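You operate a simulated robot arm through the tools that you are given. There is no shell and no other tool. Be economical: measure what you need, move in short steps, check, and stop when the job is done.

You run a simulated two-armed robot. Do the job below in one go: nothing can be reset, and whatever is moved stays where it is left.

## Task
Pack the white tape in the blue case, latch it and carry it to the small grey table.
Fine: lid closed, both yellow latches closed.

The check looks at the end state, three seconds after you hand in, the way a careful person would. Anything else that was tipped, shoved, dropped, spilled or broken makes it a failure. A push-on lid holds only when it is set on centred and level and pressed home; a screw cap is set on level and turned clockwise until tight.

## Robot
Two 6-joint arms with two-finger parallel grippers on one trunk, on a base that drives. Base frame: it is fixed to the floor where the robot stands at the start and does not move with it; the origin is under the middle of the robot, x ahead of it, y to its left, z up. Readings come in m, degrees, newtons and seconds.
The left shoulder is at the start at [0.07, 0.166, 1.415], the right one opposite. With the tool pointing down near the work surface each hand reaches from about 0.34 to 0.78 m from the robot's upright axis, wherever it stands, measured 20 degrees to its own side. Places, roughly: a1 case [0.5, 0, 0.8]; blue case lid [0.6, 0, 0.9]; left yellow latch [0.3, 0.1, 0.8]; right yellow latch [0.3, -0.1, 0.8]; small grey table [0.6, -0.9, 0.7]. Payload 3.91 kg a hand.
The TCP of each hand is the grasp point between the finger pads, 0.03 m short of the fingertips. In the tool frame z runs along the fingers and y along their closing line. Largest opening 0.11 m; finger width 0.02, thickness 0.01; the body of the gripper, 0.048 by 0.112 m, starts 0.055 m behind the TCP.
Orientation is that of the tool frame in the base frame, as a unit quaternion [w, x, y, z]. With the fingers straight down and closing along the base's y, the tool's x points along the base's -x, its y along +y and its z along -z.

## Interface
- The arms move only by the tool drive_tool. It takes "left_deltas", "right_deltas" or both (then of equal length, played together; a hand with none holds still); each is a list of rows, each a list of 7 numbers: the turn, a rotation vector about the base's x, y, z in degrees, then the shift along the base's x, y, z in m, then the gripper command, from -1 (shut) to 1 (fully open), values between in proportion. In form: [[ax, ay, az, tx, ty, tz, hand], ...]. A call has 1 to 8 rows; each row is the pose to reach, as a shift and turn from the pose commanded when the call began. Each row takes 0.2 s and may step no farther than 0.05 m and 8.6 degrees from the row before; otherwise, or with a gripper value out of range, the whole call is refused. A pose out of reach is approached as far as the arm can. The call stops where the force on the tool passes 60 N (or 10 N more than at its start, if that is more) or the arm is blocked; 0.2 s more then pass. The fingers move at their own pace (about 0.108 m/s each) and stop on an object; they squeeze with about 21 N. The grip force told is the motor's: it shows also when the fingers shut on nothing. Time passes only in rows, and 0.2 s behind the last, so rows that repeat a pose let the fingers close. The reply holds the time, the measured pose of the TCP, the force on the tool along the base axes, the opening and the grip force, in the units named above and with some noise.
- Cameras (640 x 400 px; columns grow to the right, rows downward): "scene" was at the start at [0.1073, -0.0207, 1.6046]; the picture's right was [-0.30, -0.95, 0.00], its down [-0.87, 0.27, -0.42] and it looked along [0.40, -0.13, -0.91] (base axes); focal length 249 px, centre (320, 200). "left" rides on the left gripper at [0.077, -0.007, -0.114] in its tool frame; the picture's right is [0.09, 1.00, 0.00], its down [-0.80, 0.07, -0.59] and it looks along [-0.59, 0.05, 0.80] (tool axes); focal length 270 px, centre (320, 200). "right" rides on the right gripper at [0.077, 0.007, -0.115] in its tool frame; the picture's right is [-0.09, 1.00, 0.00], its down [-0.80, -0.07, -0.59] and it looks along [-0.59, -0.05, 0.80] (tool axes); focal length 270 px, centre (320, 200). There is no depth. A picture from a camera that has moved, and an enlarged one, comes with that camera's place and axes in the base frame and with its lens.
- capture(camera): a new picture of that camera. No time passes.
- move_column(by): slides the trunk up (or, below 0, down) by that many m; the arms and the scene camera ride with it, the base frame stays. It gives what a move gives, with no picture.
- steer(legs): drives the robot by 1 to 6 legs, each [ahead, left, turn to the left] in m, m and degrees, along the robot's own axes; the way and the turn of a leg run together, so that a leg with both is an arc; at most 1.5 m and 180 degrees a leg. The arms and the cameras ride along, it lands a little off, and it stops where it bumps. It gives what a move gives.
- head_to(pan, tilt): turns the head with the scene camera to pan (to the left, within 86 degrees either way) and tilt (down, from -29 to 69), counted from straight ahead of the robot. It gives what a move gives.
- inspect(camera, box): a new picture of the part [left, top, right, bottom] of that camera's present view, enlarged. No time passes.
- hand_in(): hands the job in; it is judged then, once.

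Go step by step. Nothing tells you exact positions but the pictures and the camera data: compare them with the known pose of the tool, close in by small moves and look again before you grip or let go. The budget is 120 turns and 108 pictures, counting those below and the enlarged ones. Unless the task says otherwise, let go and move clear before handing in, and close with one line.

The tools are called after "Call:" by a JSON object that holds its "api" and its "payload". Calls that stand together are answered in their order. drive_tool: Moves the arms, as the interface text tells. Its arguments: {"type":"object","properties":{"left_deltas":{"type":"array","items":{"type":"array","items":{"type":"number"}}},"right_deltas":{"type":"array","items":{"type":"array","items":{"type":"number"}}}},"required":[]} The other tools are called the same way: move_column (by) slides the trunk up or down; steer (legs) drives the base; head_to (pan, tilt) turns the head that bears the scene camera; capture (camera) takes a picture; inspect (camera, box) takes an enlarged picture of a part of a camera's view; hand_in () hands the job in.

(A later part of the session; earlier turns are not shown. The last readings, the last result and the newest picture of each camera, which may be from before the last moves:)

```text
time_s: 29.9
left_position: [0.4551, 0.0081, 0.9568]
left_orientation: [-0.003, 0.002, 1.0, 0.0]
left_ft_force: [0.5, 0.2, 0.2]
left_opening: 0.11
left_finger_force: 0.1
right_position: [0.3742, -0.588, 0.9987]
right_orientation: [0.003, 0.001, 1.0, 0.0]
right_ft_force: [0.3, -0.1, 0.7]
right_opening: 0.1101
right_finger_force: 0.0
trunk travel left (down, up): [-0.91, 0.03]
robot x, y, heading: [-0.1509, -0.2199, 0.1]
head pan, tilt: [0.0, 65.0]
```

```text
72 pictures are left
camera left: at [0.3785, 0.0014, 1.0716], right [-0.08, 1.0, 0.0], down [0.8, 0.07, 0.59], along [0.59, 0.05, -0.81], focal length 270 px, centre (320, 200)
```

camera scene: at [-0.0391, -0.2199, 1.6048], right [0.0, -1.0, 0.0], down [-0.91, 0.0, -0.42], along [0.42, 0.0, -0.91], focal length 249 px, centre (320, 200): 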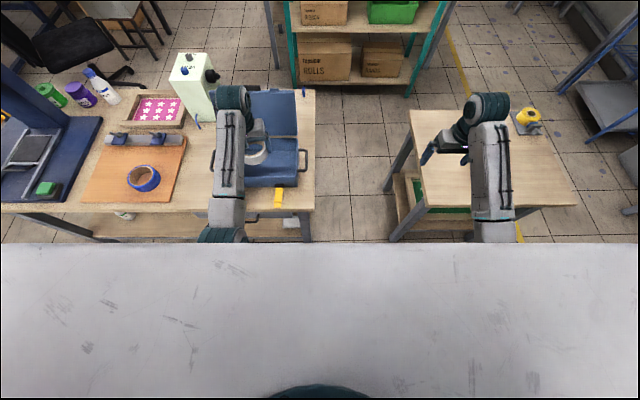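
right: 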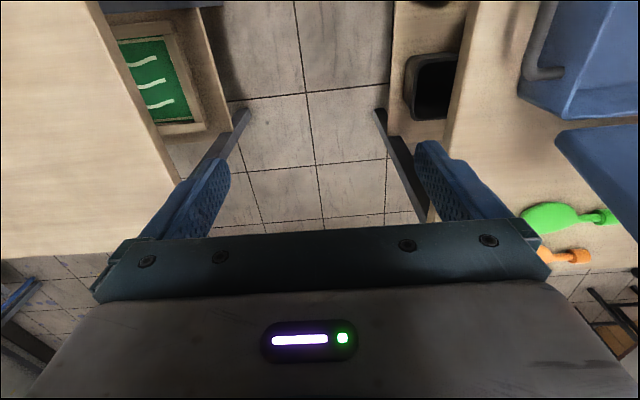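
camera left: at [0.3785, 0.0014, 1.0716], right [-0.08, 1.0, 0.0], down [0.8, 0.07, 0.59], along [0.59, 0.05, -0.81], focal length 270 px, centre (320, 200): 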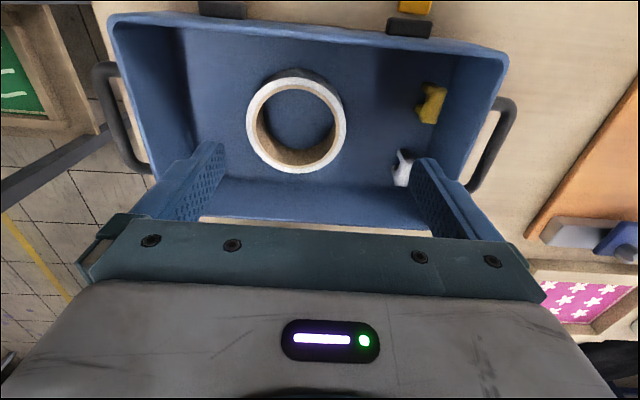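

The tape sits well in the case. Next the lid: I raise the trunk, pull the hand back and inspect the lid's free edge and handle.

Call:
{"api": "drive_tool", "payload": {"left_deltas": [[0, 0, 0, -0.04, 0.03, 0.02, 1], [0, 0, 0, -0.08, 0.06, 0.02, 1], [0, 0, 0, -0.1, 0.1, 0.02, 1], [0, 0, 0, -0.1, 0.15, 0.02, 1]]}}

Call:
{"api": "move_column", "payload": {"by": 0.03}}

Call:
{"api": "inspect", "payload": {"camera": "scene", "box": [195, 70, 325, 220]}}

Call:
{"api": "capture", "payload": {"camera": "left"}}

```text
refused: row 1 steps farther than a row can; nothing moved
```

```text
time_s: 30.6
left_position: [0.4552, 0.0067, 0.9865]
left_orientation: [-0.004, 0.002, 1.0, 0.0]
left_ft_force: [1.3, -0.2, -0.1]
left_opening: 0.1101
left_finger_force: 0.2
right_position: [0.3755, -0.5883, 1.0285]
right_orientation: [0.002, 0.002, 1.0, 0.001]
right_ft_force: [-0.4, -0.1, -0.3]
right_opening: 0.1099
right_finger_force: 0.0
trunk travel left (down, up): [-0.94, 0.0]
robot x, y, heading: [-0.1462, -0.2202, -0.5]
head pan, tilt: [0.0, 65.0]
```

```text
2.67 times, centred on (260, 145) of scene
camera zoom: at [-0.0396, -0.2229, 1.6345], right [0.0, -1.0, 0.0], down [-0.91, 0.0, -0.42], along [0.42, 0.0, -0.91], focal length 665 px, centre (480, 347)
```

zoom: 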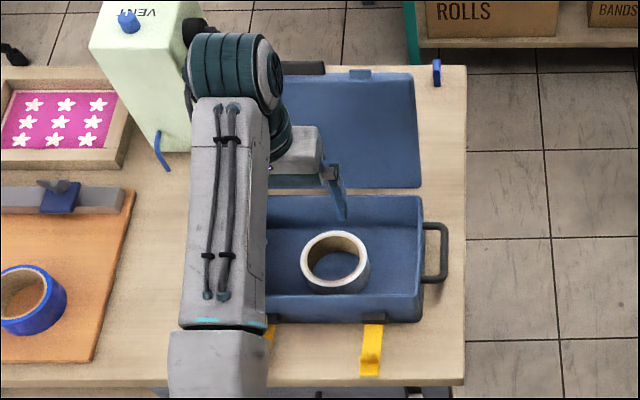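

```text
70 pictures are left
camera left: at [0.3794, 0.0006, 1.1009], right [-0.09, 1.0, 0.0], down [0.8, 0.07, 0.59], along [0.59, 0.05, -0.81], focal length 270 px, centre (320, 200)
```

left: 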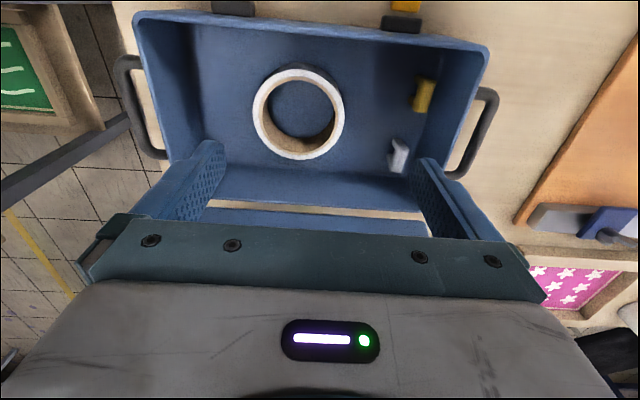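

I move the left hand aside and look at lid and latches closely.

Call:
{"api": "drive_tool", "payload": {"left_deltas": [[0, 0, 0, -0.03, 0.035, 0, 1], [0, 0, 0, -0.05, 0.075, 0, 1], [0, 0, 0, -0.06, 0.115, 0, 1], [0, 0, 0, -0.06, 0.16, 0, 1], [0, 0, 0, -0.06, 0.2, 0, 1], [0, 0, 0, -0.06, 0.24, 0, 1]]}}

Call:
{"api": "inspect", "payload": {"camera": "scene", "box": [200, 70, 320, 145]}}

Call:
{"api": "inspect", "payload": {"camera": "scene", "box": [200, 145, 320, 220]}}

```text
time_s: 32.0
left_position: [0.3976, 0.2478, 0.9842]
left_orientation: [-0.003, 0.002, 1.0, -0.001]
left_ft_force: [-1.1, -0.1, 0.6]
left_opening: 0.1101
left_finger_force: 0.0
right_position: [0.3759, -0.5886, 1.0284]
right_orientation: [0.002, 0.001, 1.0, 0.001]
right_ft_force: [-0.2, -1.0, 0.2]
right_opening: 0.11
right_finger_force: 0.0
trunk travel left (down, up): [-0.94, 0.0]
robot x, y, heading: [-0.1482, -0.2185, -0.2]
head pan, tilt: [0.0, 65.0]
```

```text
5.33 times, centred on (260, 108) of scene
camera zoom: at [-0.0392, -0.2215, 1.6345], right [0.0, -1.0, 0.0], down [-0.91, 0.0, -0.42], along [0.42, 0.0, -0.91], focal length 1330 px, centre (640, 693)
```

zoom: 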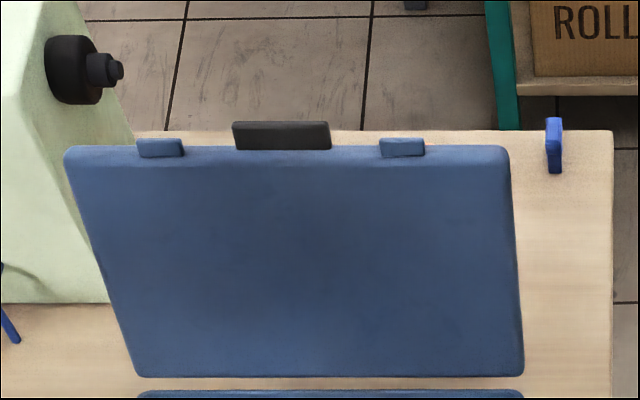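

```text
5.33 times, centred on (260, 182) of scene
camera zoom: at [-0.0392, -0.2215, 1.6345], right [0.0, -1.0, 0.0], down [-0.91, 0.0, -0.42], along [0.42, 0.0, -0.91], focal length 1330 px, centre (640, 293)
```

zoom: 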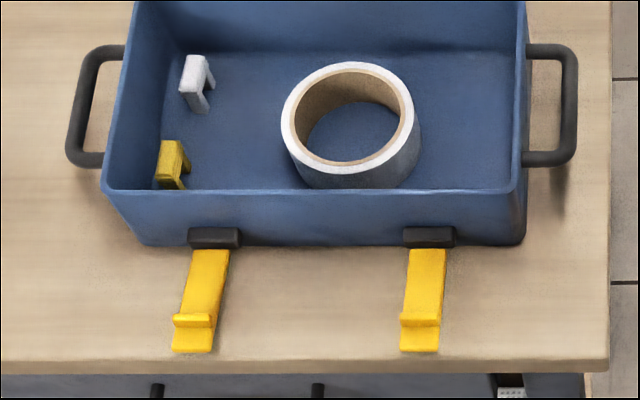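

Lid leans back about 25°, handle at about (0.64, 0.005, 1.02), levers stick out at y ±0.073. I will grip the black lid handle across y and swing the lid over; first drive ahead 0.07 m and bring the hand in front of it.

Call:
{"api": "steer", "payload": {"legs": [[0.07, 0, 0]]}}

Call:
{"api": "drive_tool", "payload": {"left_deltas": [[0, 0, 0, 0.02, -0.035, 0.02, 0.55], [0, 0, 0, 0.04, -0.07, 0.04, 0.55], [0, 0, 0, 0.06, -0.105, 0.06, 0.55], [0, 0, 0, 0.07, -0.14, 0.08, 0.55], [0, 0, 0, 0.08, -0.175, 0.09, 0.55], [0, 0, 0, 0.09, -0.21, 0.09, 0.55], [0, 0, 0, 0.1, -0.243, 0.09, 0.55]]}}

Call:
{"api": "capture", "payload": {"camera": "left"}}

Call:
{"api": "capture", "payload": {"camera": "scene"}}

```text
time_s: 33.0
left_position: [0.4615, 0.2452, 0.9889]
left_orientation: [0.0, 0.001, 1.0, 0.0]
left_ft_force: [-0.6, -1.2, 0.4]
left_opening: 0.1098
left_finger_force: 0.1
right_position: [0.4398, -0.5883, 1.0311]
right_orientation: [0.006, 0.002, 1.0, 0.001]
right_ft_force: [0.0, -0.1, 0.1]
right_opening: 0.1099
right_finger_force: 0.0
trunk travel left (down, up): [-0.94, 0.0]
robot x, y, heading: [-0.0812, -0.2188, -0.4]
head pan, tilt: [0.0, 65.0]
```

```text
time_s: 34.6
left_position: [0.5764, 0.0003, 1.0629]
left_orientation: [-0.002, 0.002, 1.0, 0.001]
left_ft_force: [0.5, -0.1, 0.0]
left_opening: 0.0849
left_finger_force: 0.1
left hand out of reach, approached as far as the arm can: row 4, 5, 6, 7
right_position: [0.4476, -0.5906, 1.0268]
right_orientation: [0.001, 0.002, 1.0, 0.002]
right_ft_force: [0.3, -0.5, -0.4]
right_opening: 0.1101
right_finger_force: 0.1
trunk travel left (down, up): [-0.94, 0.0]
robot x, y, heading: [-0.0751, -0.2188, -0.1]
head pan, tilt: [0.0, 65.0]
```

```text
67 pictures are left
camera left: at [0.5002, -0.0059, 1.178], right [-0.09, 1.0, 0.0], down [0.8, 0.07, 0.59], along [0.59, 0.05, -0.81], focal length 270 px, centre (320, 200)
```

left: 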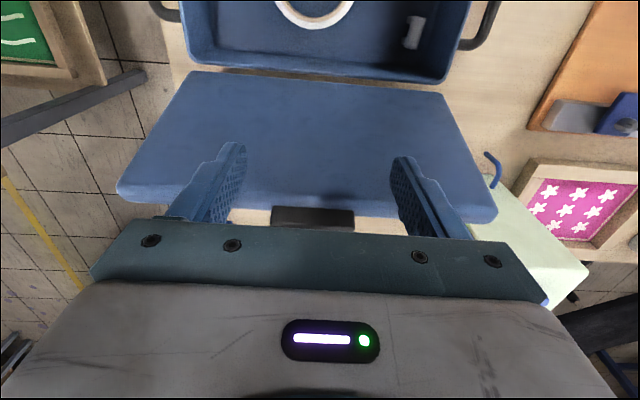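

```text
66 pictures are left
camera scene: at [0.0325, -0.226, 1.6344], right [0.0, -1.0, 0.0], down [-0.91, 0.0, -0.42], along [0.42, 0.0, -0.91], focal length 249 px, centre (320, 200)
```

scene: 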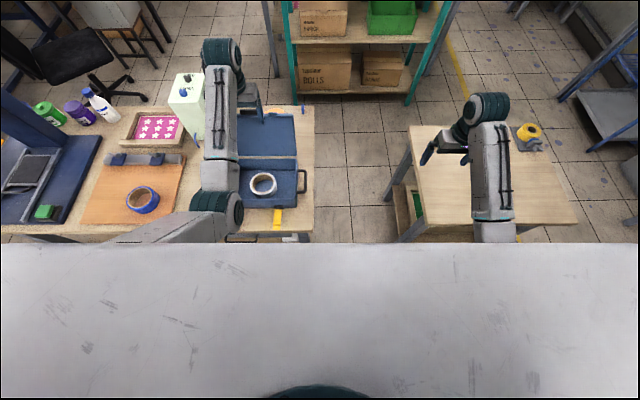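

The handle lies straight ahead at about x 0.64. I move over it and lower the tips beside it, then look.

Call:
{"api": "drive_tool", "payload": {"left_deltas": [[0, 0, 0, 0.033, 0.003, 0.002, 0.55], [0, 0, 0, 0.066, 0.003, 0.002, 0.55], [0, 0, 0, 0.066, 0.003, -0.008, 0.55]]}}

Call:
{"api": "capture", "payload": {"camera": "left"}}

Call:
{"api": "inspect", "payload": {"camera": "scene", "box": [220, 70, 320, 170]}}

```text
time_s: 35.4
left_position: [0.6423, 0.0051, 1.0551]
left_orientation: [-0.003, 0.001, 1.0, 0.0]
left_ft_force: [-0.1, 0.6, 0.7]
left_opening: 0.0852
left_finger_force: 0.0
right_position: [0.4454, -0.5893, 1.0283]
right_orientation: [0.002, 0.001, 1.0, 0.0]
right_ft_force: [-0.4, 0.2, -0.2]
right_opening: 0.11
right_finger_force: 0.1
trunk travel left (down, up): [-0.94, 0.0]
robot x, y, heading: [-0.0758, -0.2224, -0.0]
head pan, tilt: [0.0, 65.0]
```

```text
65 pictures are left
camera left: at [0.565, -0.0011, 1.1699], right [-0.08, 1.0, 0.0], down [0.81, 0.07, 0.59], along [0.59, 0.05, -0.81], focal length 270 px, centre (320, 200)
```

left: 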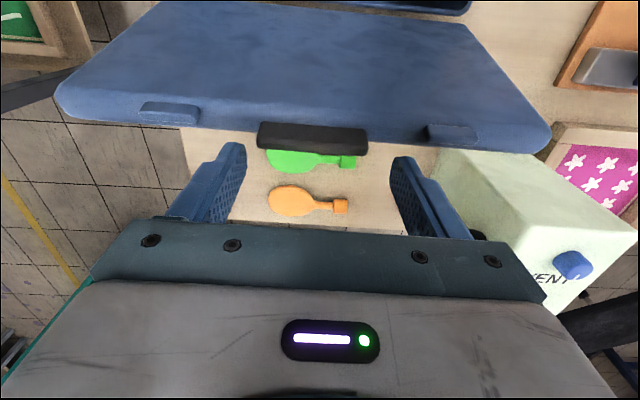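

```text
4.00 times, centred on (270, 120) of scene
camera zoom: at [0.0303, -0.2235, 1.6346], right [0.0, -1.0, 0.0], down [-0.91, 0.0, -0.42], along [0.42, 0.0, -0.91], focal length 998 px, centre (520, 520)
```

zoom: 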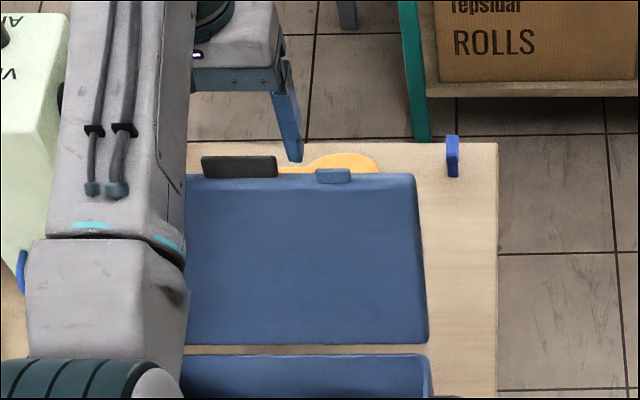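

The handle is about 1.5 cm nearer than the fingers. I back up, lower slightly and close on it.

Call:
{"api": "drive_tool", "payload": {"left_deltas": [[0, 0, 0, -0.015, 0, 0, 0.55], [0, 0, 0, -0.015, -0.002, -0.006, 0.55], [0, 0, 0, -0.015, -0.002, -0.009, 0.55]]}}

Call:
{"api": "capture", "payload": {"camera": "left"}}

```text
time_s: 36.2
left_position: [0.6258, 0.0055, 1.0553]
left_orientation: [0.005, 0.001, 1.0, 0.001]
left_ft_force: [14.1, 8.8, 46.4]
left_opening: 0.0825
left_finger_force: 0.0
right_position: [0.4446, -0.5895, 1.0304]
right_orientation: [0.004, 0.002, 1.0, 0.0]
right_ft_force: [0.8, -0.1, 0.4]
right_opening: 0.1102
right_finger_force: 0.0
trunk travel left (down, up): [-0.94, 0.0]
robot x, y, heading: [-0.0787, -0.2231, -0.3]
head pan, tilt: [0.0, 65.0]
```

```text
63 pictures are left
camera left: at [0.5486, -0.0023, 1.1695], right [-0.08, 1.0, 0.0], down [0.79, 0.07, 0.6], along [0.6, 0.05, -0.8], focal length 270 px, centre (320, 200)
```

left: 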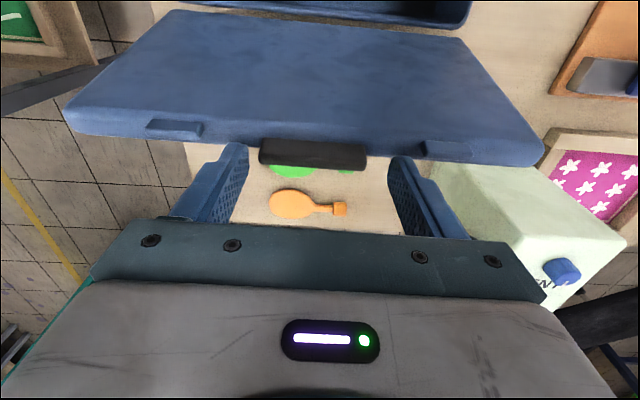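

The tips touch the lid edge (z ≈ 1.025). I raise a few millimetres and close on the handle.

Call:
{"api": "drive_tool", "payload": {"left_deltas": [[0, 0, 0, 0.002, 0, 0.012, 0.55], [0, 0, 0, 0.002, 0, 0.012, -1], [0, 0, 0, 0.002, 0, 0.012, -1], [0, 0, 0, 0.002, 0, 0.012, -1]]}}

Call:
{"api": "capture", "payload": {"camera": "left"}}

```text
time_s: 37.2
left_position: [0.6287, 0.0034, 1.0554]
left_orientation: [-0.006, 0.002, 1.0, 0.0]
left_ft_force: [-0.7, -3.4, 0.3]
left_opening: 0.0598
left_finger_force: 20.7
right_position: [0.4474, -0.5906, 1.0284]
right_orientation: [0.002, 0.002, 1.0, 0.001]
right_ft_force: [0.1, 0.3, 0.2]
right_opening: 0.1101
right_finger_force: 0.0
trunk travel left (down, up): [-0.94, 0.0]
robot x, y, heading: [-0.0786, -0.2208, -0.3]
head pan, tilt: [0.0, 65.0]
```

```text
62 pictures are left
camera left: at [0.5524, -0.0043, 1.1711], right [-0.08, 1.0, 0.0], down [0.81, 0.07, 0.58], along [0.58, 0.05, -0.81], focal length 270 px, centre (320, 200)
```

left: 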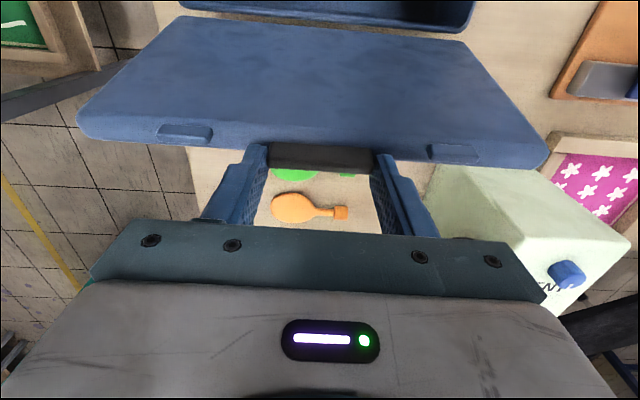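

The handle is gripped. I swing the lid along its arc past upright, about the hinge near (0.57, 0.86).

Call:
{"api": "drive_tool", "payload": {"left_deltas": [[0, 0, 0, -0.0337, 0, 0.008, -1], [0, 0, 0, -0.0717, 0, 0.008, -1], [0, 0, 0, -0.1092, 0, 0.002, -1], [0, 0, 0, -0.1444, 0, -0.0115, -1]]}}

Call:
{"api": "capture", "payload": {"camera": "left"}}

Call:
{"api": "inspect", "payload": {"camera": "scene", "box": [200, 70, 320, 220]}}

```text
time_s: 38.0
left_position: [0.5585, 0.0017, 1.0644]
left_orientation: [0.012, 0.001, 1.0, 0.001]
left_ft_force: [-4.5, -0.5, 21.7]
left_opening: 0.0601
left_finger_force: 20.8
left hand out of reach, approached as far as the arm can: row 2, 3
right_position: [0.4432, -0.5893, 1.0301]
right_orientation: [0.005, 0.001, 1.0, 0.001]
right_ft_force: [-1.1, 0.9, 0.3]
right_opening: 0.1102
right_finger_force: 0.0
trunk travel left (down, up): [-0.94, 0.0]
robot x, y, heading: [-0.077, -0.2234, -0.1]
head pan, tilt: [0.0, 65.0]
stopped in row 3 (left hand): the force on the tool passed its limit (the readings are from after the stop); the commanded pose is now the measured one
```

```text
61 pictures are left
camera left: at [0.4782, -0.0045, 1.1765], right [-0.09, 1.0, 0.0], down [0.78, 0.07, 0.62], along [0.61, 0.05, -0.79], focal length 270 px, centre (320, 200)
```

left: 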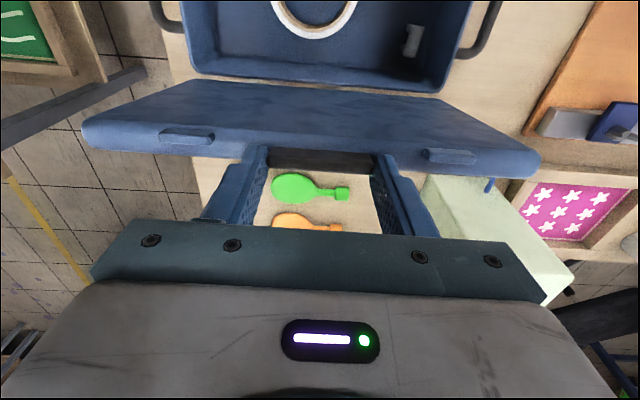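

```text
2.67 times, centred on (260, 145) of scene
camera zoom: at [0.0252, -0.2242, 1.635], right [0.0, -1.0, 0.0], down [-0.9, 0.0, -0.43], along [0.43, 0.0, -0.9], focal length 665 px, centre (480, 347)
```

zoom: 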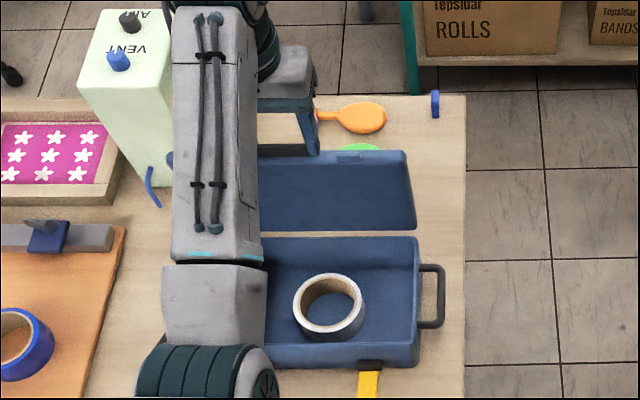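

The lid is upright now. I continue pulling it forward and lower.

Call:
{"api": "drive_tool", "payload": {"left_deltas": [[0, 0, 0, -0.02, 0, -0.004, -1], [0, 0, 0, -0.04, 0, -0.012, -1], [0, 0, 0, -0.06, 0, -0.022, -1], [0, 0, 0, -0.08, 0, -0.036, -1]]}}

Call:
{"api": "capture", "payload": {"camera": "left"}}

```text
time_s: 38.4
left_position: [0.5493, 0.0025, 1.0642]
left_orientation: [0.025, 0.001, 1.0, 0.002]
left_ft_force: [-4.8, -3.0, 18.1]
left_opening: 0.0599
left_finger_force: 20.3
left hand out of reach, approached as far as the arm can: row 1, 2
right_position: [0.444, -0.59, 1.0285]
right_orientation: [0.004, 0.002, 1.0, 0.0]
right_ft_force: [0.2, -1.0, -0.5]
right_opening: 0.1099
right_finger_force: 0.0
trunk travel left (down, up): [-0.94, 0.0]
robot x, y, heading: [-0.0796, -0.2201, -0.0]
head pan, tilt: [0.0, 65.0]
stopped in row 2 (left hand): the force on the tool passed its limit (the readings are from after the stop); the commanded pose is now the measured one
```

```text
59 pictures are left
camera left: at [0.4675, -0.0045, 1.1741], right [-0.09, 1.0, 0.0], down [0.77, 0.07, 0.63], along [0.63, 0.05, -0.77], focal length 270 px, centre (320, 200)
```

left: 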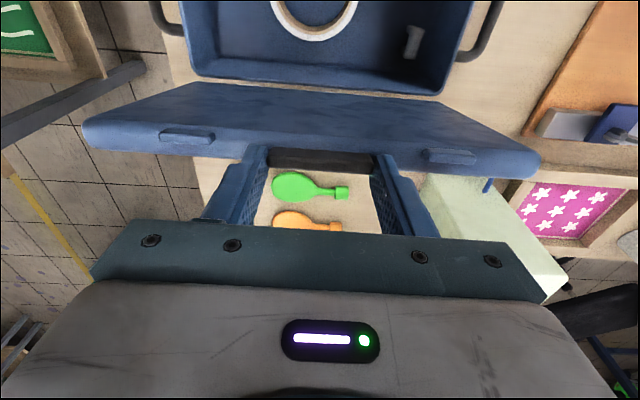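

The arm is at its upper limit here; I pull by driving the base back a little, handle still gripped.

Call:
{"api": "steer", "payload": {"legs": [[-0.05, 0, 0]]}}

Call:
{"api": "capture", "payload": {"camera": "left"}}

```text
time_s: 39.3
left_position: [0.5053, 0.0052, 1.0594]
left_orientation: [0.025, -0.001, 1.0, 0.002]
left_ft_force: [4.0, 0.4, -0.8]
left_opening: 0.0598
left_finger_force: 21.0
right_position: [0.3992, -0.5876, 1.0275]
right_orientation: [0.002, 0.001, 1.0, 0.001]
right_ft_force: [-0.1, -0.1, 0.1]
right_opening: 0.1099
right_finger_force: 0.0
trunk travel left (down, up): [-0.94, 0.0]
robot x, y, heading: [-0.1287, -0.2204, -0.1]
head pan, tilt: [0.0, 65.0]
```

```text
58 pictures are left
camera left: at [0.423, -0.0017, 1.1702], right [-0.09, 1.0, 0.0], down [0.77, 0.07, 0.63], along [0.63, 0.06, -0.77], focal length 270 px, centre (320, 200)
```

left: 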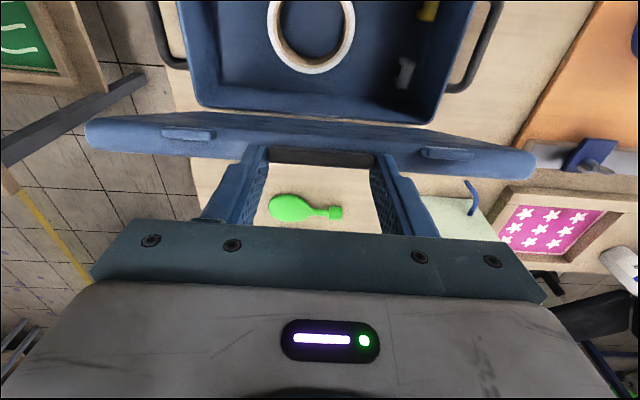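

The lid follows, now tipped about 20° over the case. I continue down the arc with the arm.

Call:
{"api": "drive_tool", "payload": {"left_deltas": [[0, 0, 0, -0.018, 0, -0.008, -1], [0, 0, 0, -0.035, 0, -0.017, -1], [0, 0, 0, -0.052, 0, -0.029, -1], [0, 0, 0, -0.068, 0, -0.043, -1], [0, 0, 0, -0.094, 0, -0.076, -1]]}}

Call:
{"api": "capture", "payload": {"camera": "left"}}

```text
time_s: 40.5
left_position: [0.4102, 0.0062, 0.9813]
left_orientation: [0.023, -0.001, 1.0, 0.002]
left_ft_force: [-1.6, -1.2, 0.7]
left_opening: 0.0596
left_finger_force: 21.0
right_position: [0.3991, -0.5865, 1.0273]
right_orientation: [0.002, 0.002, 1.0, 0.001]
right_ft_force: [-1.2, -0.2, 0.2]
right_opening: 0.1098
right_finger_force: 0.0
trunk travel left (down, up): [-0.94, 0.0]
robot x, y, heading: [-0.1284, -0.2198, 0.0]
head pan, tilt: [0.0, 65.0]
```

```text
57 pictures are left
camera left: at [0.3279, -0.0012, 1.0919], right [-0.09, 1.0, 0.0], down [0.77, 0.07, 0.63], along [0.63, 0.06, -0.78], focal length 270 px, centre (320, 200)
```

left: 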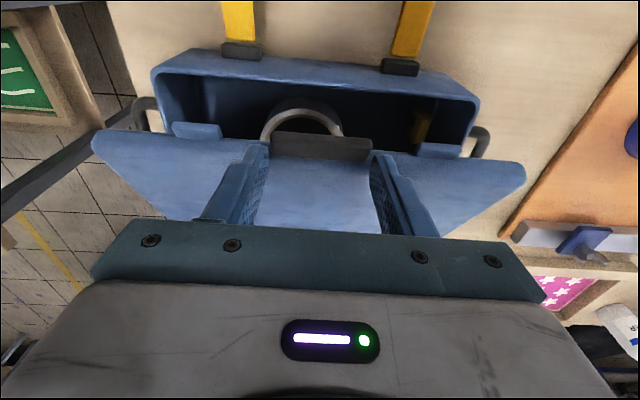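

The lid is coming down nicely. I continue to closed.

Call:
{"api": "drive_tool", "payload": {"left_deltas": [[0, 0, 0, -0.01, 0, -0.018, -1], [0, 0, 0, -0.018, 0, -0.036, -1], [0, 0, 0, -0.023, 0, -0.052, -1], [0, 0, 0, -0.026, 0, -0.067, -1], [0, 0, 0, -0.0275, 0, -0.079, -1]]}}

Call:
{"api": "capture", "payload": {"camera": "left"}}

Call:
{"api": "inspect", "payload": {"camera": "scene", "box": [200, 90, 320, 230]}}

```text
time_s: 41.7
left_position: [0.3834, 0.0066, 0.9099]
left_orientation: [0.031, -0.001, 1.0, 0.004]
left_ft_force: [3.3, 3.4, 31.9]
left_opening: 0.0002
left_finger_force: 21.1
right_position: [0.3952, -0.5876, 1.0306]
right_orientation: [0.005, 0.001, 1.0, 0.002]
right_ft_force: [-0.2, 0.0, 0.2]
right_opening: 0.1099
right_finger_force: 0.0
trunk travel left (down, up): [-0.94, 0.0]
robot x, y, heading: [-0.1263, -0.2181, -0.1]
head pan, tilt: [0.0, 65.0]
```

```text
56 pictures are left
camera left: at [0.299, -0.0025, 1.0203], right [-0.09, 1.0, 0.0], down [0.76, 0.07, 0.64], along [0.64, 0.06, -0.76], focal length 270 px, centre (320, 200)
```

left: 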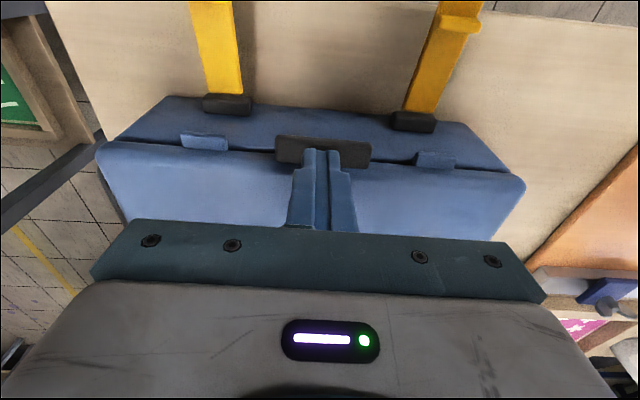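

```text
2.86 times, centred on (260, 160) of scene
camera zoom: at [-0.0227, -0.2243, 1.6355], right [0.0, -1.0, 0.0], down [-0.9, 0.0, -0.43], along [0.43, 0.0, -0.9], focal length 713 px, centre (491, 314)
```

zoom: 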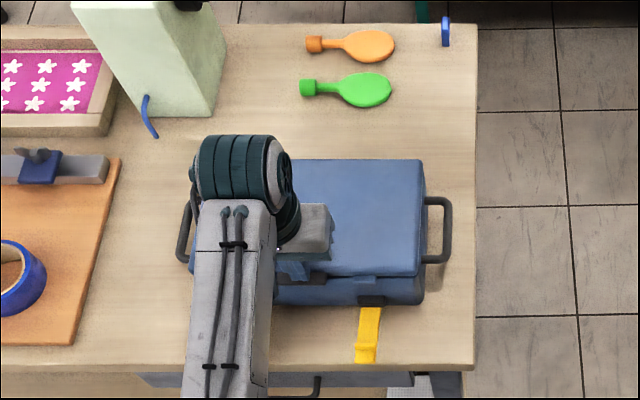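

The fingers slipped off the handle but are now pressing on the lid, which looks shut. I lift, press on the lid's front edge, and check.

Call:
{"api": "drive_tool", "payload": {"left_deltas": [[0, 0, 0, 0, 0, 0.03, -1], [0, 0, 0, 0.03, 0, 0.03, -1], [0, 0, 0, 0.03, 0, 0.01, -1], [0, 0, 0, 0.03, 0, 0.0, -1], [0, 0, 0, 0.03, 0, -0.008, -1]]}}

Call:
{"api": "drive_tool", "payload": {"left_deltas": [[0, 0, 0, 0, 0, 0.03, -1], [0, 0, 0, -0.01, 0.04, 0.05, -1], [0, 0, 0, -0.02, 0.08, 0.06, -1], [0, 0, 0, -0.02, 0.12, 0.06, -1], [0, 0, 0, -0.02, 0.16, 0.06, -1], [0, 0, 0, -0.02, 0.2, 0.06, -1]]}}

Call:
{"api": "inspect", "payload": {"camera": "scene", "box": [200, 130, 310, 230]}}

Call:
{"api": "capture", "payload": {"camera": "left"}}

```text
time_s: 42.9
left_position: [0.4142, 0.005, 0.912]
left_orientation: [0.036, -0.002, 0.999, 0.004]
left_ft_force: [-17.0, -0.5, 37.1]
left_opening: 0.0004
left_finger_force: 21.2
right_position: [0.3934, -0.5877, 1.0309]
right_orientation: [0.005, 0.001, 1.0, 0.002]
right_ft_force: [-0.5, -0.5, 0.7]
right_opening: 0.1098
right_finger_force: 0.1
trunk travel left (down, up): [-0.94, 0.0]
robot x, y, heading: [-0.1286, -0.2182, -0.4]
head pan, tilt: [0.0, 65.0]
stopped in row 5 (left hand): the force on the tool passed its limit (the readings are from after the stop); the commanded pose is now the measured one
```

```text
time_s: 44.3
left_position: [0.3966, 0.2095, 0.9656]
left_orientation: [0.034, -0.002, 0.999, 0.003]
left_ft_force: [0.6, 0.1, 0.0]
left_opening: 0.0
left_finger_force: 21.1
right_position: [0.3978, -0.5858, 1.0289]
right_orientation: [0.002, 0.0, 1.0, 0.0]
right_ft_force: [0.2, -0.4, -0.2]
right_opening: 0.1102
right_finger_force: 0.1
trunk travel left (down, up): [-0.94, 0.0]
robot x, y, heading: [-0.1281, -0.2175, -0.2]
head pan, tilt: [0.0, 65.0]
```

```text
4.00 times, centred on (255, 180) of scene
camera zoom: at [-0.0182, -0.22, 1.6346], right [0.0, -1.0, 0.0], down [-0.91, 0.0, -0.42], along [0.42, 0.0, -0.91], focal length 998 px, centre (580, 280)
```

zoom: 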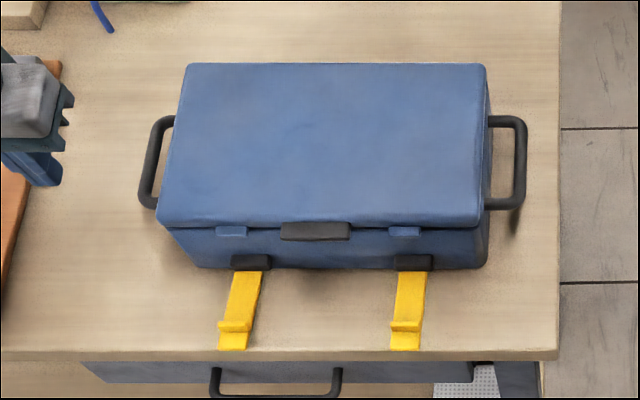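

```text
53 pictures are left
camera left: at [0.3137, 0.2013, 1.0746], right [-0.09, 1.0, 0.0], down [0.76, 0.07, 0.65], along [0.64, 0.06, -0.76], focal length 270 px, centre (320, 200)
```

left: 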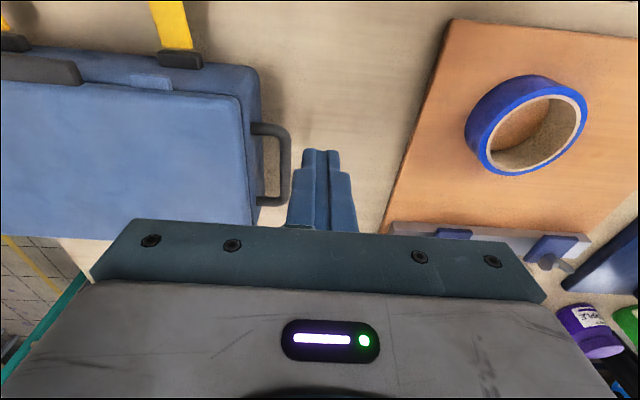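

The lid is shut, top about z 0.88. The latch mounts are at about (0.384, ±0.08, 0.812) with the levers sticking out toward me. I bring the left hand above the left lever, open, and look.

Call:
{"api": "drive_tool", "payload": {"left_deltas": [[0, 2, 0, -0.03, -0.01, 0, 0], [0, 4, 0, -0.06, -0.04, 0, 0], [0, 4, 0, -0.09, -0.08, -0.01, 0], [0, 4, 0, -0.1, -0.12, -0.02, 0]]}}

Call:
{"api": "capture", "payload": {"camera": "left"}}

Call:
{"api": "inspect", "payload": {"camera": "scene", "box": [200, 150, 320, 240]}}

```text
refused: row 3 steps farther than a row can; nothing moved
```

```text
52 pictures are left
camera left: at [0.3137, 0.2013, 1.0746], right [-0.09, 1.0, 0.0], down [0.76, 0.07, 0.65], along [0.64, 0.06, -0.76], focal length 270 px, centre (320, 200)
```

left: 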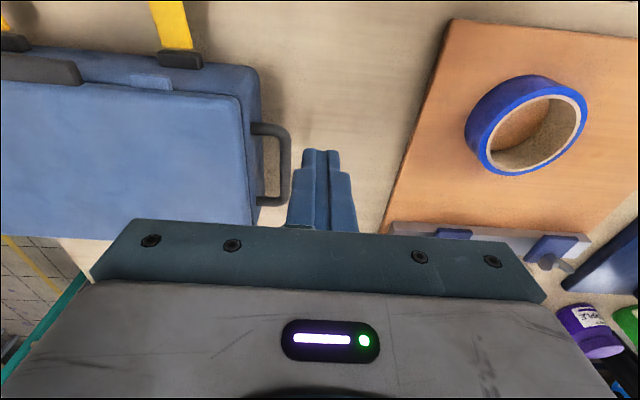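

```text
4.44 times, centred on (260, 195) of scene
camera zoom: at [-0.0182, -0.22, 1.6346], right [0.0, -1.0, 0.0], down [-0.91, 0.0, -0.42], along [0.42, 0.0, -0.91], focal length 1109 px, centre (587, 222)
```

zoom: 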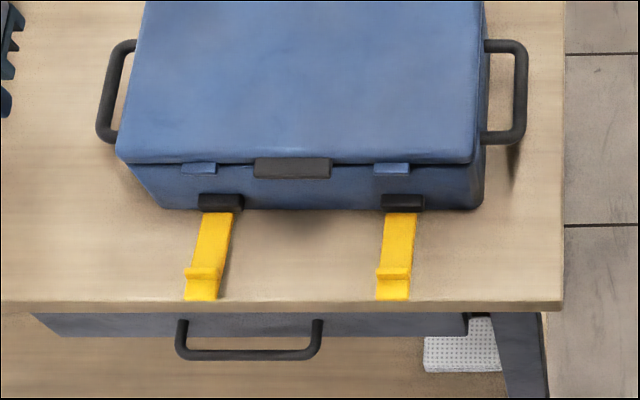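

Call:
{"api": "drive_tool", "payload": {"left_deltas": [[0, 2, 0, -0.03, -0.02, 0, 0], [0, 4, 0, -0.055, -0.05, -0.005, 0], [0, 4, 0, -0.08, -0.085, -0.01, 0], [0, 4, 0, -0.1, -0.12, -0.02, 0]]}}

Call:
{"api": "capture", "payload": {"camera": "left"}}

```text
time_s: 45.3
left_position: [0.2997, 0.0839, 0.9466]
left_orientation: [-0.002, -0.002, 1.0, 0.005]
left_ft_force: [-0.2, -0.5, 0.1]
left_opening: 0.0549
left_finger_force: 0.0
right_position: [0.3979, -0.5888, 1.0275]
right_orientation: [0.003, 0.001, 1.0, 0.001]
right_ft_force: [-0.3, -0.5, 0.8]
right_opening: 0.1099
right_finger_force: 0.1
trunk travel left (down, up): [-0.94, 0.0]
robot x, y, heading: [-0.1261, -0.2211, -0.1]
head pan, tilt: [0.0, 65.0]
```

```text
50 pictures are left
camera left: at [0.2228, 0.0765, 1.0611], right [-0.09, 1.0, 0.01], down [0.8, 0.07, 0.59], along [0.59, 0.06, -0.81], focal length 270 px, centre (320, 200)
```

left: 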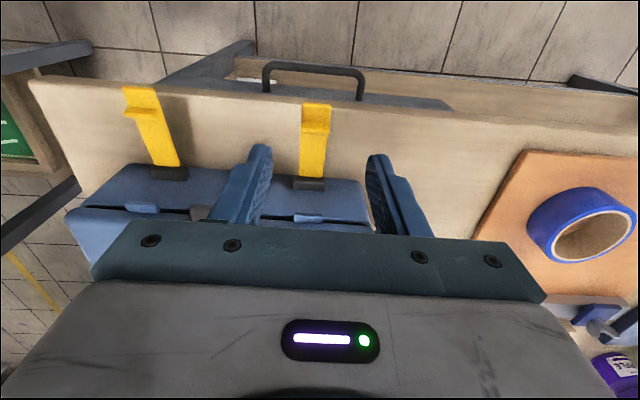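

The left lever is horizontal at z≈0.82, its tip at (0.294, 0.081), about 2.5 cm wide. I lower the open fingers on both sides of it near the tip.

Call:
{"api": "drive_tool", "payload": {"left_deltas": [[0, 0, 0, 0.004, -0.003, -0.04, 0], [0, 0, 0, 0.004, -0.003, -0.08, 0], [0, 0, 0, 0.004, -0.003, -0.1, 0], [0, 0, 0, 0.004, -0.003, -0.117, 0]]}}

Call:
{"api": "capture", "payload": {"camera": "left"}}

Call:
{"api": "inspect", "payload": {"camera": "scene", "box": [200, 150, 320, 240]}}

```text
time_s: 46.3
left_position: [0.3021, 0.0816, 0.8299]
left_orientation: [-0.003, -0.002, 1.0, 0.003]
left_ft_force: [0.6, -0.5, -0.2]
left_opening: 0.0549
left_finger_force: 0.1
right_position: [0.3998, -0.5875, 1.0284]
right_orientation: [0.002, 0.001, 1.0, 0.001]
right_ft_force: [0.1, -1.0, -0.6]
right_opening: 0.11
right_finger_force: 0.1
trunk travel left (down, up): [-0.94, 0.0]
robot x, y, heading: [-0.1253, -0.2208, -0.1]
head pan, tilt: [0.0, 65.0]
```

```text
49 pictures are left
camera left: at [0.2265, 0.0752, 0.9435], right [-0.09, 1.0, 0.01], down [0.8, 0.07, 0.59], along [0.59, 0.06, -0.81], focal length 270 px, centre (320, 200)
```

left: 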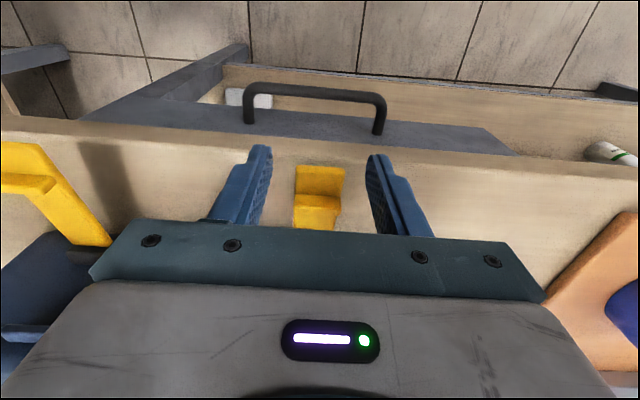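

```text
4.44 times, centred on (260, 195) of scene
camera zoom: at [-0.0167, -0.2226, 1.6345], right [0.0, -1.0, 0.0], down [-0.91, 0.0, -0.42], along [0.42, 0.0, -0.91], focal length 1109 px, centre (587, 222)
```

zoom: 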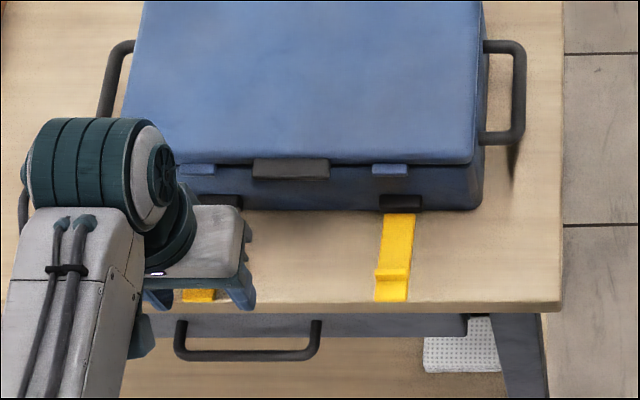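

The lever is between the fingers. I close on it.

Call:
{"api": "drive_tool", "payload": {"left_deltas": [[0, 0, 0, 0, 0, 0, -1], [0, 0, 0, 0, 0, 0, -1], [0, 0, 0, 0, 0, 0, -1]]}}

Call:
{"api": "drive_tool", "payload": {"left_deltas": [[0, 0, 0, 0.001, 0, 0.011, -1], [0, 0, 0, 0.0028, 0, 0.0212, -1], [0, 0, 0, 0.011, 0, 0.041, -1], [0, 0, 0, 0.024, 0, 0.058, -1]]}}

Call:
{"api": "capture", "payload": {"camera": "left"}}

```text
time_s: 47.1
left_position: [0.3034, 0.0823, 0.8289]
left_orientation: [-0.003, -0.002, 1.0, 0.003]
left_ft_force: [-1.2, -1.0, -0.8]
left_opening: 0.0256
left_finger_force: 21.0
right_position: [0.3988, -0.5872, 1.0268]
right_orientation: [0.002, 0.0, 1.0, 0.001]
right_ft_force: [0.4, 0.0, 0.2]
right_opening: 0.1097
right_finger_force: 0.1
trunk travel left (down, up): [-0.94, 0.0]
robot x, y, heading: [-0.1256, -0.2208, 0.0]
head pan, tilt: [0.0, 65.0]
```

```text
time_s: 48.1
left_position: [0.3273, 0.0839, 0.8862]
left_orientation: [-0.003, -0.002, 1.0, 0.003]
left_ft_force: [-1.6, 1.9, -5.4]
left_opening: 0.0257
left_finger_force: 21.3
right_position: [0.4004, -0.5874, 1.0276]
right_orientation: [0.001, 0.002, 1.0, 0.001]
right_ft_force: [0.4, -0.7, -0.1]
right_opening: 0.1104
right_finger_force: 0.0
trunk travel left (down, up): [-0.94, 0.0]
robot x, y, heading: [-0.1286, -0.2201, -0.1]
head pan, tilt: [0.0, 65.0]
```

```text
47 pictures are left
camera left: at [0.2507, 0.0758, 1.0014], right [-0.09, 1.0, 0.01], down [0.8, 0.07, 0.59], along [0.59, 0.06, -0.81], focal length 270 px, centre (320, 200)
```

left: 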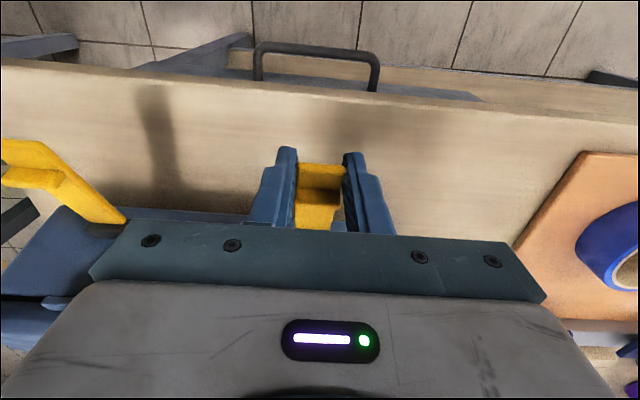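

The lever follows the fingers up. I continue the arc to upright.

Call:
{"api": "drive_tool", "payload": {"left_deltas": [[0, 0, 0, 0.009, 0, 0.008, -1], [0, 0, 0, 0.017, 0, 0.013, -1], [0, 0, 0, 0.03, 0, 0.019, -1], [0, 0, 0, 0.044, 0, 0.0228, -1], [0, 0, 0, 0.054, 0, 0.024, -1]]}}

Call:
{"api": "capture", "payload": {"camera": "left"}}

Call:
{"api": "inspect", "payload": {"camera": "scene", "box": [200, 150, 320, 240]}}

```text
time_s: 49.3
left_position: [0.3812, 0.0831, 0.9099]
left_orientation: [-0.002, -0.001, 1.0, 0.004]
left_ft_force: [0.6, -1.2, -6.8]
left_opening: 0.0258
left_finger_force: 21.0
right_position: [0.4002, -0.5872, 1.0281]
right_orientation: [0.002, 0.001, 1.0, 0.001]
right_ft_force: [-1.0, 0.5, -0.7]
right_opening: 0.1098
right_finger_force: 0.0
trunk travel left (down, up): [-0.94, 0.0]
robot x, y, heading: [-0.128, -0.2202, -0.2]
head pan, tilt: [0.0, 65.0]
```

```text
46 pictures are left
camera left: at [0.3045, 0.0751, 1.0243], right [-0.09, 1.0, 0.01], down [0.8, 0.07, 0.59], along [0.59, 0.06, -0.81], focal length 270 px, centre (320, 200)
```

left: 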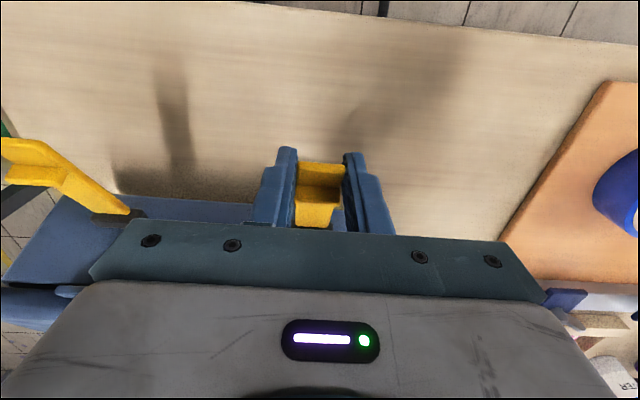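

```text
4.44 times, centred on (260, 195) of scene
camera zoom: at [-0.016, -0.2224, 1.6344], right [0.0, -1.0, 0.0], down [-0.91, 0.0, -0.42], along [0.42, 0.0, -0.91], focal length 1109 px, centre (587, 222)
```

zoom: 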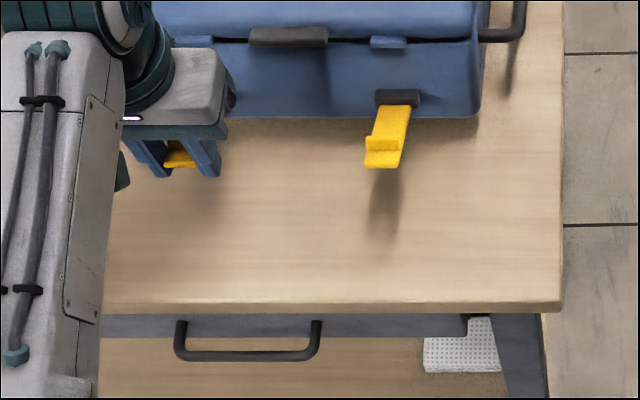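

The whole case has been lifted with the lever instead of the lever turning. I lower it back along the same path.

Call:
{"api": "drive_tool", "payload": {"left_deltas": [[0, 0, 0, -0.01, 0, -0.0012, -1], [0, 0, 0, -0.024, 0, -0.005, -1], [0, 0, 0, -0.037, 0, -0.011, -1], [0, 0, 0, -0.045, 0, -0.016, -1], [0, 0, 0, -0.054, 0, -0.024, -1], [0, 0, 0, -0.06, 0, -0.032, -1], [0, 0, 0, -0.067, 0, -0.041, -1]]}}

Call:
{"api": "inspect", "payload": {"camera": "scene", "box": [200, 130, 320, 240]}}

```text
time_s: 50.9
left_position: [0.315, 0.0845, 0.8686]
left_orientation: [-0.003, -0.002, 1.0, 0.004]
left_ft_force: [2.6, 1.2, -5.8]
left_opening: 0.0254
left_finger_force: 21.2
right_position: [0.3994, -0.5867, 1.028]
right_orientation: [0.001, 0.001, 1.0, 0.001]
right_ft_force: [0.0, -0.5, -0.4]
right_opening: 0.1097
right_finger_force: 0.0
trunk travel left (down, up): [-0.94, 0.0]
robot x, y, heading: [-0.1267, -0.2207, 0.1]
head pan, tilt: [0.0, 65.0]
```

```text
3.64 times, centred on (260, 185) of scene
camera zoom: at [-0.0158, -0.2222, 1.6344], right [0.0, -1.0, 0.0], down [-0.91, 0.0, -0.42], along [0.42, 0.0, -0.91], focal length 907 px, centre (538, 254)
```

zoom: 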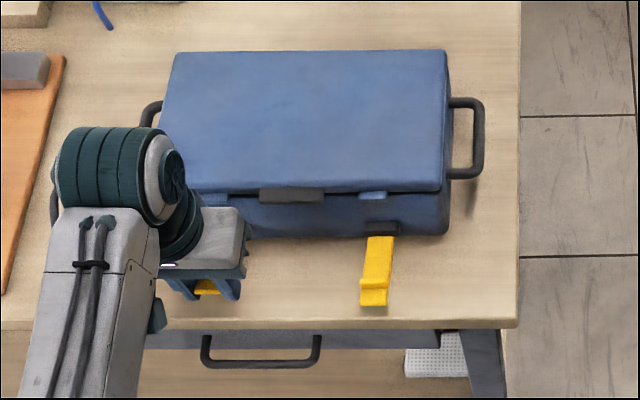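

Continue lowering to the start height.

Call:
{"api": "drive_tool", "payload": {"left_deltas": [[0, 0, 0, -0.004, 0, -0.01, -1], [0, 0, 0, -0.0085, 0, -0.02, -1], [0, 0, 0, -0.0105, 0, -0.03, -1], [0, 0, 0, -0.011, 0, -0.038, -1], [0, 0, 0, -0.011, 0, -0.038, -1]]}}

Call:
{"api": "capture", "payload": {"camera": "left"}}

Call:
{"api": "inspect", "payload": {"camera": "scene", "box": [200, 130, 320, 240]}}

```text
time_s: 52.1
left_position: [0.301, 0.0837, 0.8315]
left_orientation: [-0.002, -0.003, 1.0, 0.004]
left_ft_force: [-6.8, 2.3, 6.3]
left_opening: 0.0259
left_finger_force: 21.3
right_position: [0.3982, -0.5873, 1.0297]
right_orientation: [0.003, 0.001, 1.0, 0.001]
right_ft_force: [-0.5, 0.5, -0.8]
right_opening: 0.1098
right_finger_force: 0.2
trunk travel left (down, up): [-0.94, 0.0]
robot x, y, heading: [-0.1271, -0.2196, -0.0]
head pan, tilt: [0.0, 65.0]
```

```text
43 pictures are left
camera left: at [0.2244, 0.0763, 0.9463], right [-0.09, 1.0, 0.01], down [0.8, 0.07, 0.59], along [0.59, 0.06, -0.81], focal length 270 px, centre (320, 200)
```

left: 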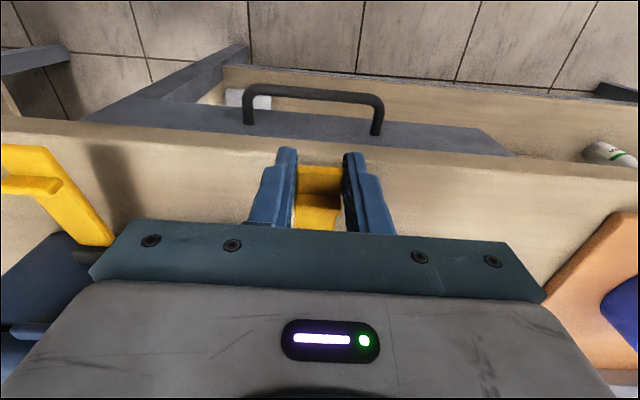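

```text
3.64 times, centred on (260, 185) of scene
camera zoom: at [-0.0192, -0.2229, 1.6346], right [0.0, -1.0, 0.0], down [-0.91, 0.0, -0.42], along [0.42, 0.0, -0.91], focal length 907 px, centre (538, 254)
```

zoom: 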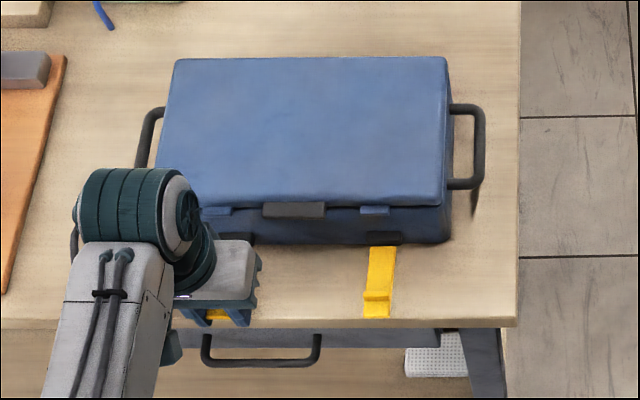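

The case is back in place. The gripped lever can't pivot in the pads, so instead I will lift it from below with closed fingers pitched forward. I let go, rise, and back the robot up for room.

Call:
{"api": "drive_tool", "payload": {"left_deltas": [[0, 0, 0, 0, 0, 0, 0], [0, 0, 0, 0, 0, 0, 0], [0, 0, 0, 0, 0, 0.04, 0], [0, 0, 0, 0, 0, 0.08, -0.5], [0, 0, 0, 0, 0, 0.12, -1], [0, 0, 0, 0, 0, 0.12, -1]]}}

Call:
{"api": "steer", "payload": {"legs": [[-0.2, 0, 0]]}}

Call:
{"api": "drive_tool", "payload": {"left_deltas": [[0, -8, 0, 0.02, 0, 0, -1], [0, -16, 0, 0.04, 0, 0, -1], [0, -24, 0, 0.06, 0, 0, -1], [0, -32, 0, 0.08, 0, 0, -1], [0, -40, 0, 0.1, 0, -0.01, -1], [0, -48, 0, 0.12, 0, -0.02, -1], [0, -55, 0, 0.13, 0, -0.03, -1]]}}

Call:
{"api": "capture", "payload": {"camera": "left"}}

Call:
{"api": "capture", "payload": {"camera": "scene"}}

```text
time_s: 53.5
left_position: [0.3028, 0.0827, 0.9532]
left_orientation: [-0.003, -0.001, 1.0, 0.004]
left_ft_force: [-0.3, 0.9, 0.5]
left_opening: 0.0001
left_finger_force: 21.0
right_position: [0.3993, -0.5881, 1.028]
right_orientation: [0.003, 0.001, 1.0, 0.001]
right_ft_force: [0.0, -0.1, -0.6]
right_opening: 0.1098
right_finger_force: 0.0
trunk travel left (down, up): [-0.94, 0.0]
robot x, y, heading: [-0.1259, -0.2203, 0.1]
head pan, tilt: [0.0, 65.0]
```

```text
time_s: 55.1
left_position: [0.1098, 0.0815, 0.9503]
left_orientation: [-0.004, 0.0, 1.0, 0.004]
left_ft_force: [-0.3, -0.5, -0.6]
left_opening: 0.0
left_finger_force: 21.1
right_position: [0.2014, -0.5895, 1.0259]
right_orientation: [0.001, 0.004, 1.0, 0.001]
right_ft_force: [0.0, -0.7, -0.4]
right_opening: 0.1101
right_finger_force: 0.0
trunk travel left (down, up): [-0.94, 0.0]
robot x, y, heading: [-0.3248, -0.2195, -0.3]
head pan, tilt: [0.0, 65.0]
```

```text
time_s: 56.7
left_position: [0.2379, 0.0816, 0.9207]
left_orientation: [0.461, 0.0, 0.887, 0.003]
left_ft_force: [0.3, -0.9, -0.3]
left_opening: 0.0
left_finger_force: 20.6
right_position: [0.1985, -0.5887, 1.0292]
right_orientation: [0.002, 0.004, 1.0, 0.001]
right_ft_force: [0.5, -0.1, -0.1]
right_opening: 0.11
right_finger_force: 0.1
trunk travel left (down, up): [-0.94, 0.0]
robot x, y, heading: [-0.3257, -0.2193, -0.1]
head pan, tilt: [0.0, 65.0]
```

```text
41 pictures are left
camera left: at [0.1002, 0.0738, 0.9235], right [-0.06, 1.0, -0.07], down [-0.03, 0.07, 1.0], along [1.0, 0.06, 0.02], focal length 270 px, centre (320, 200)
```

left: 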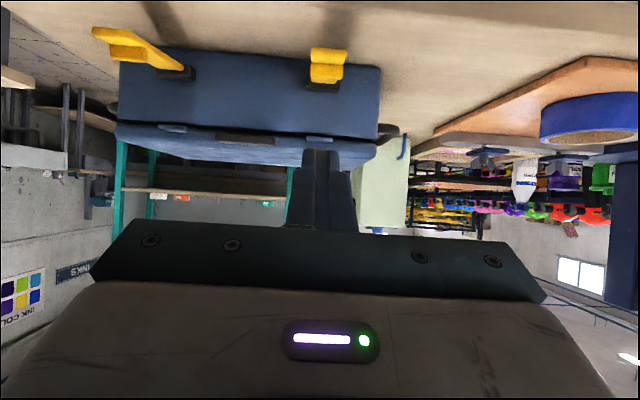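

```text
40 pictures are left
camera scene: at [-0.2151, -0.2223, 1.6345], right [-0.01, -1.0, 0.0], down [-0.91, 0.01, -0.42], along [0.42, 0.0, -0.91], focal length 249 px, centre (320, 200)
```

scene: 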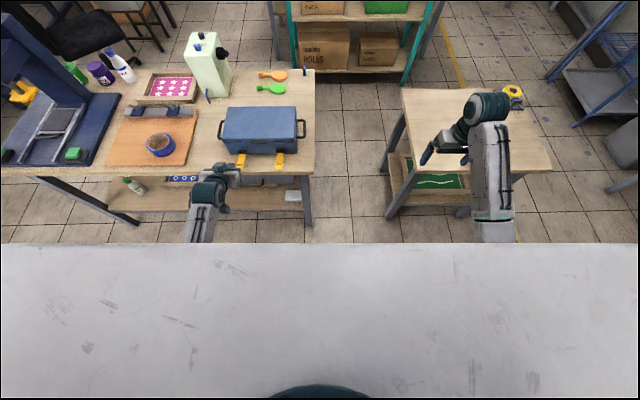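

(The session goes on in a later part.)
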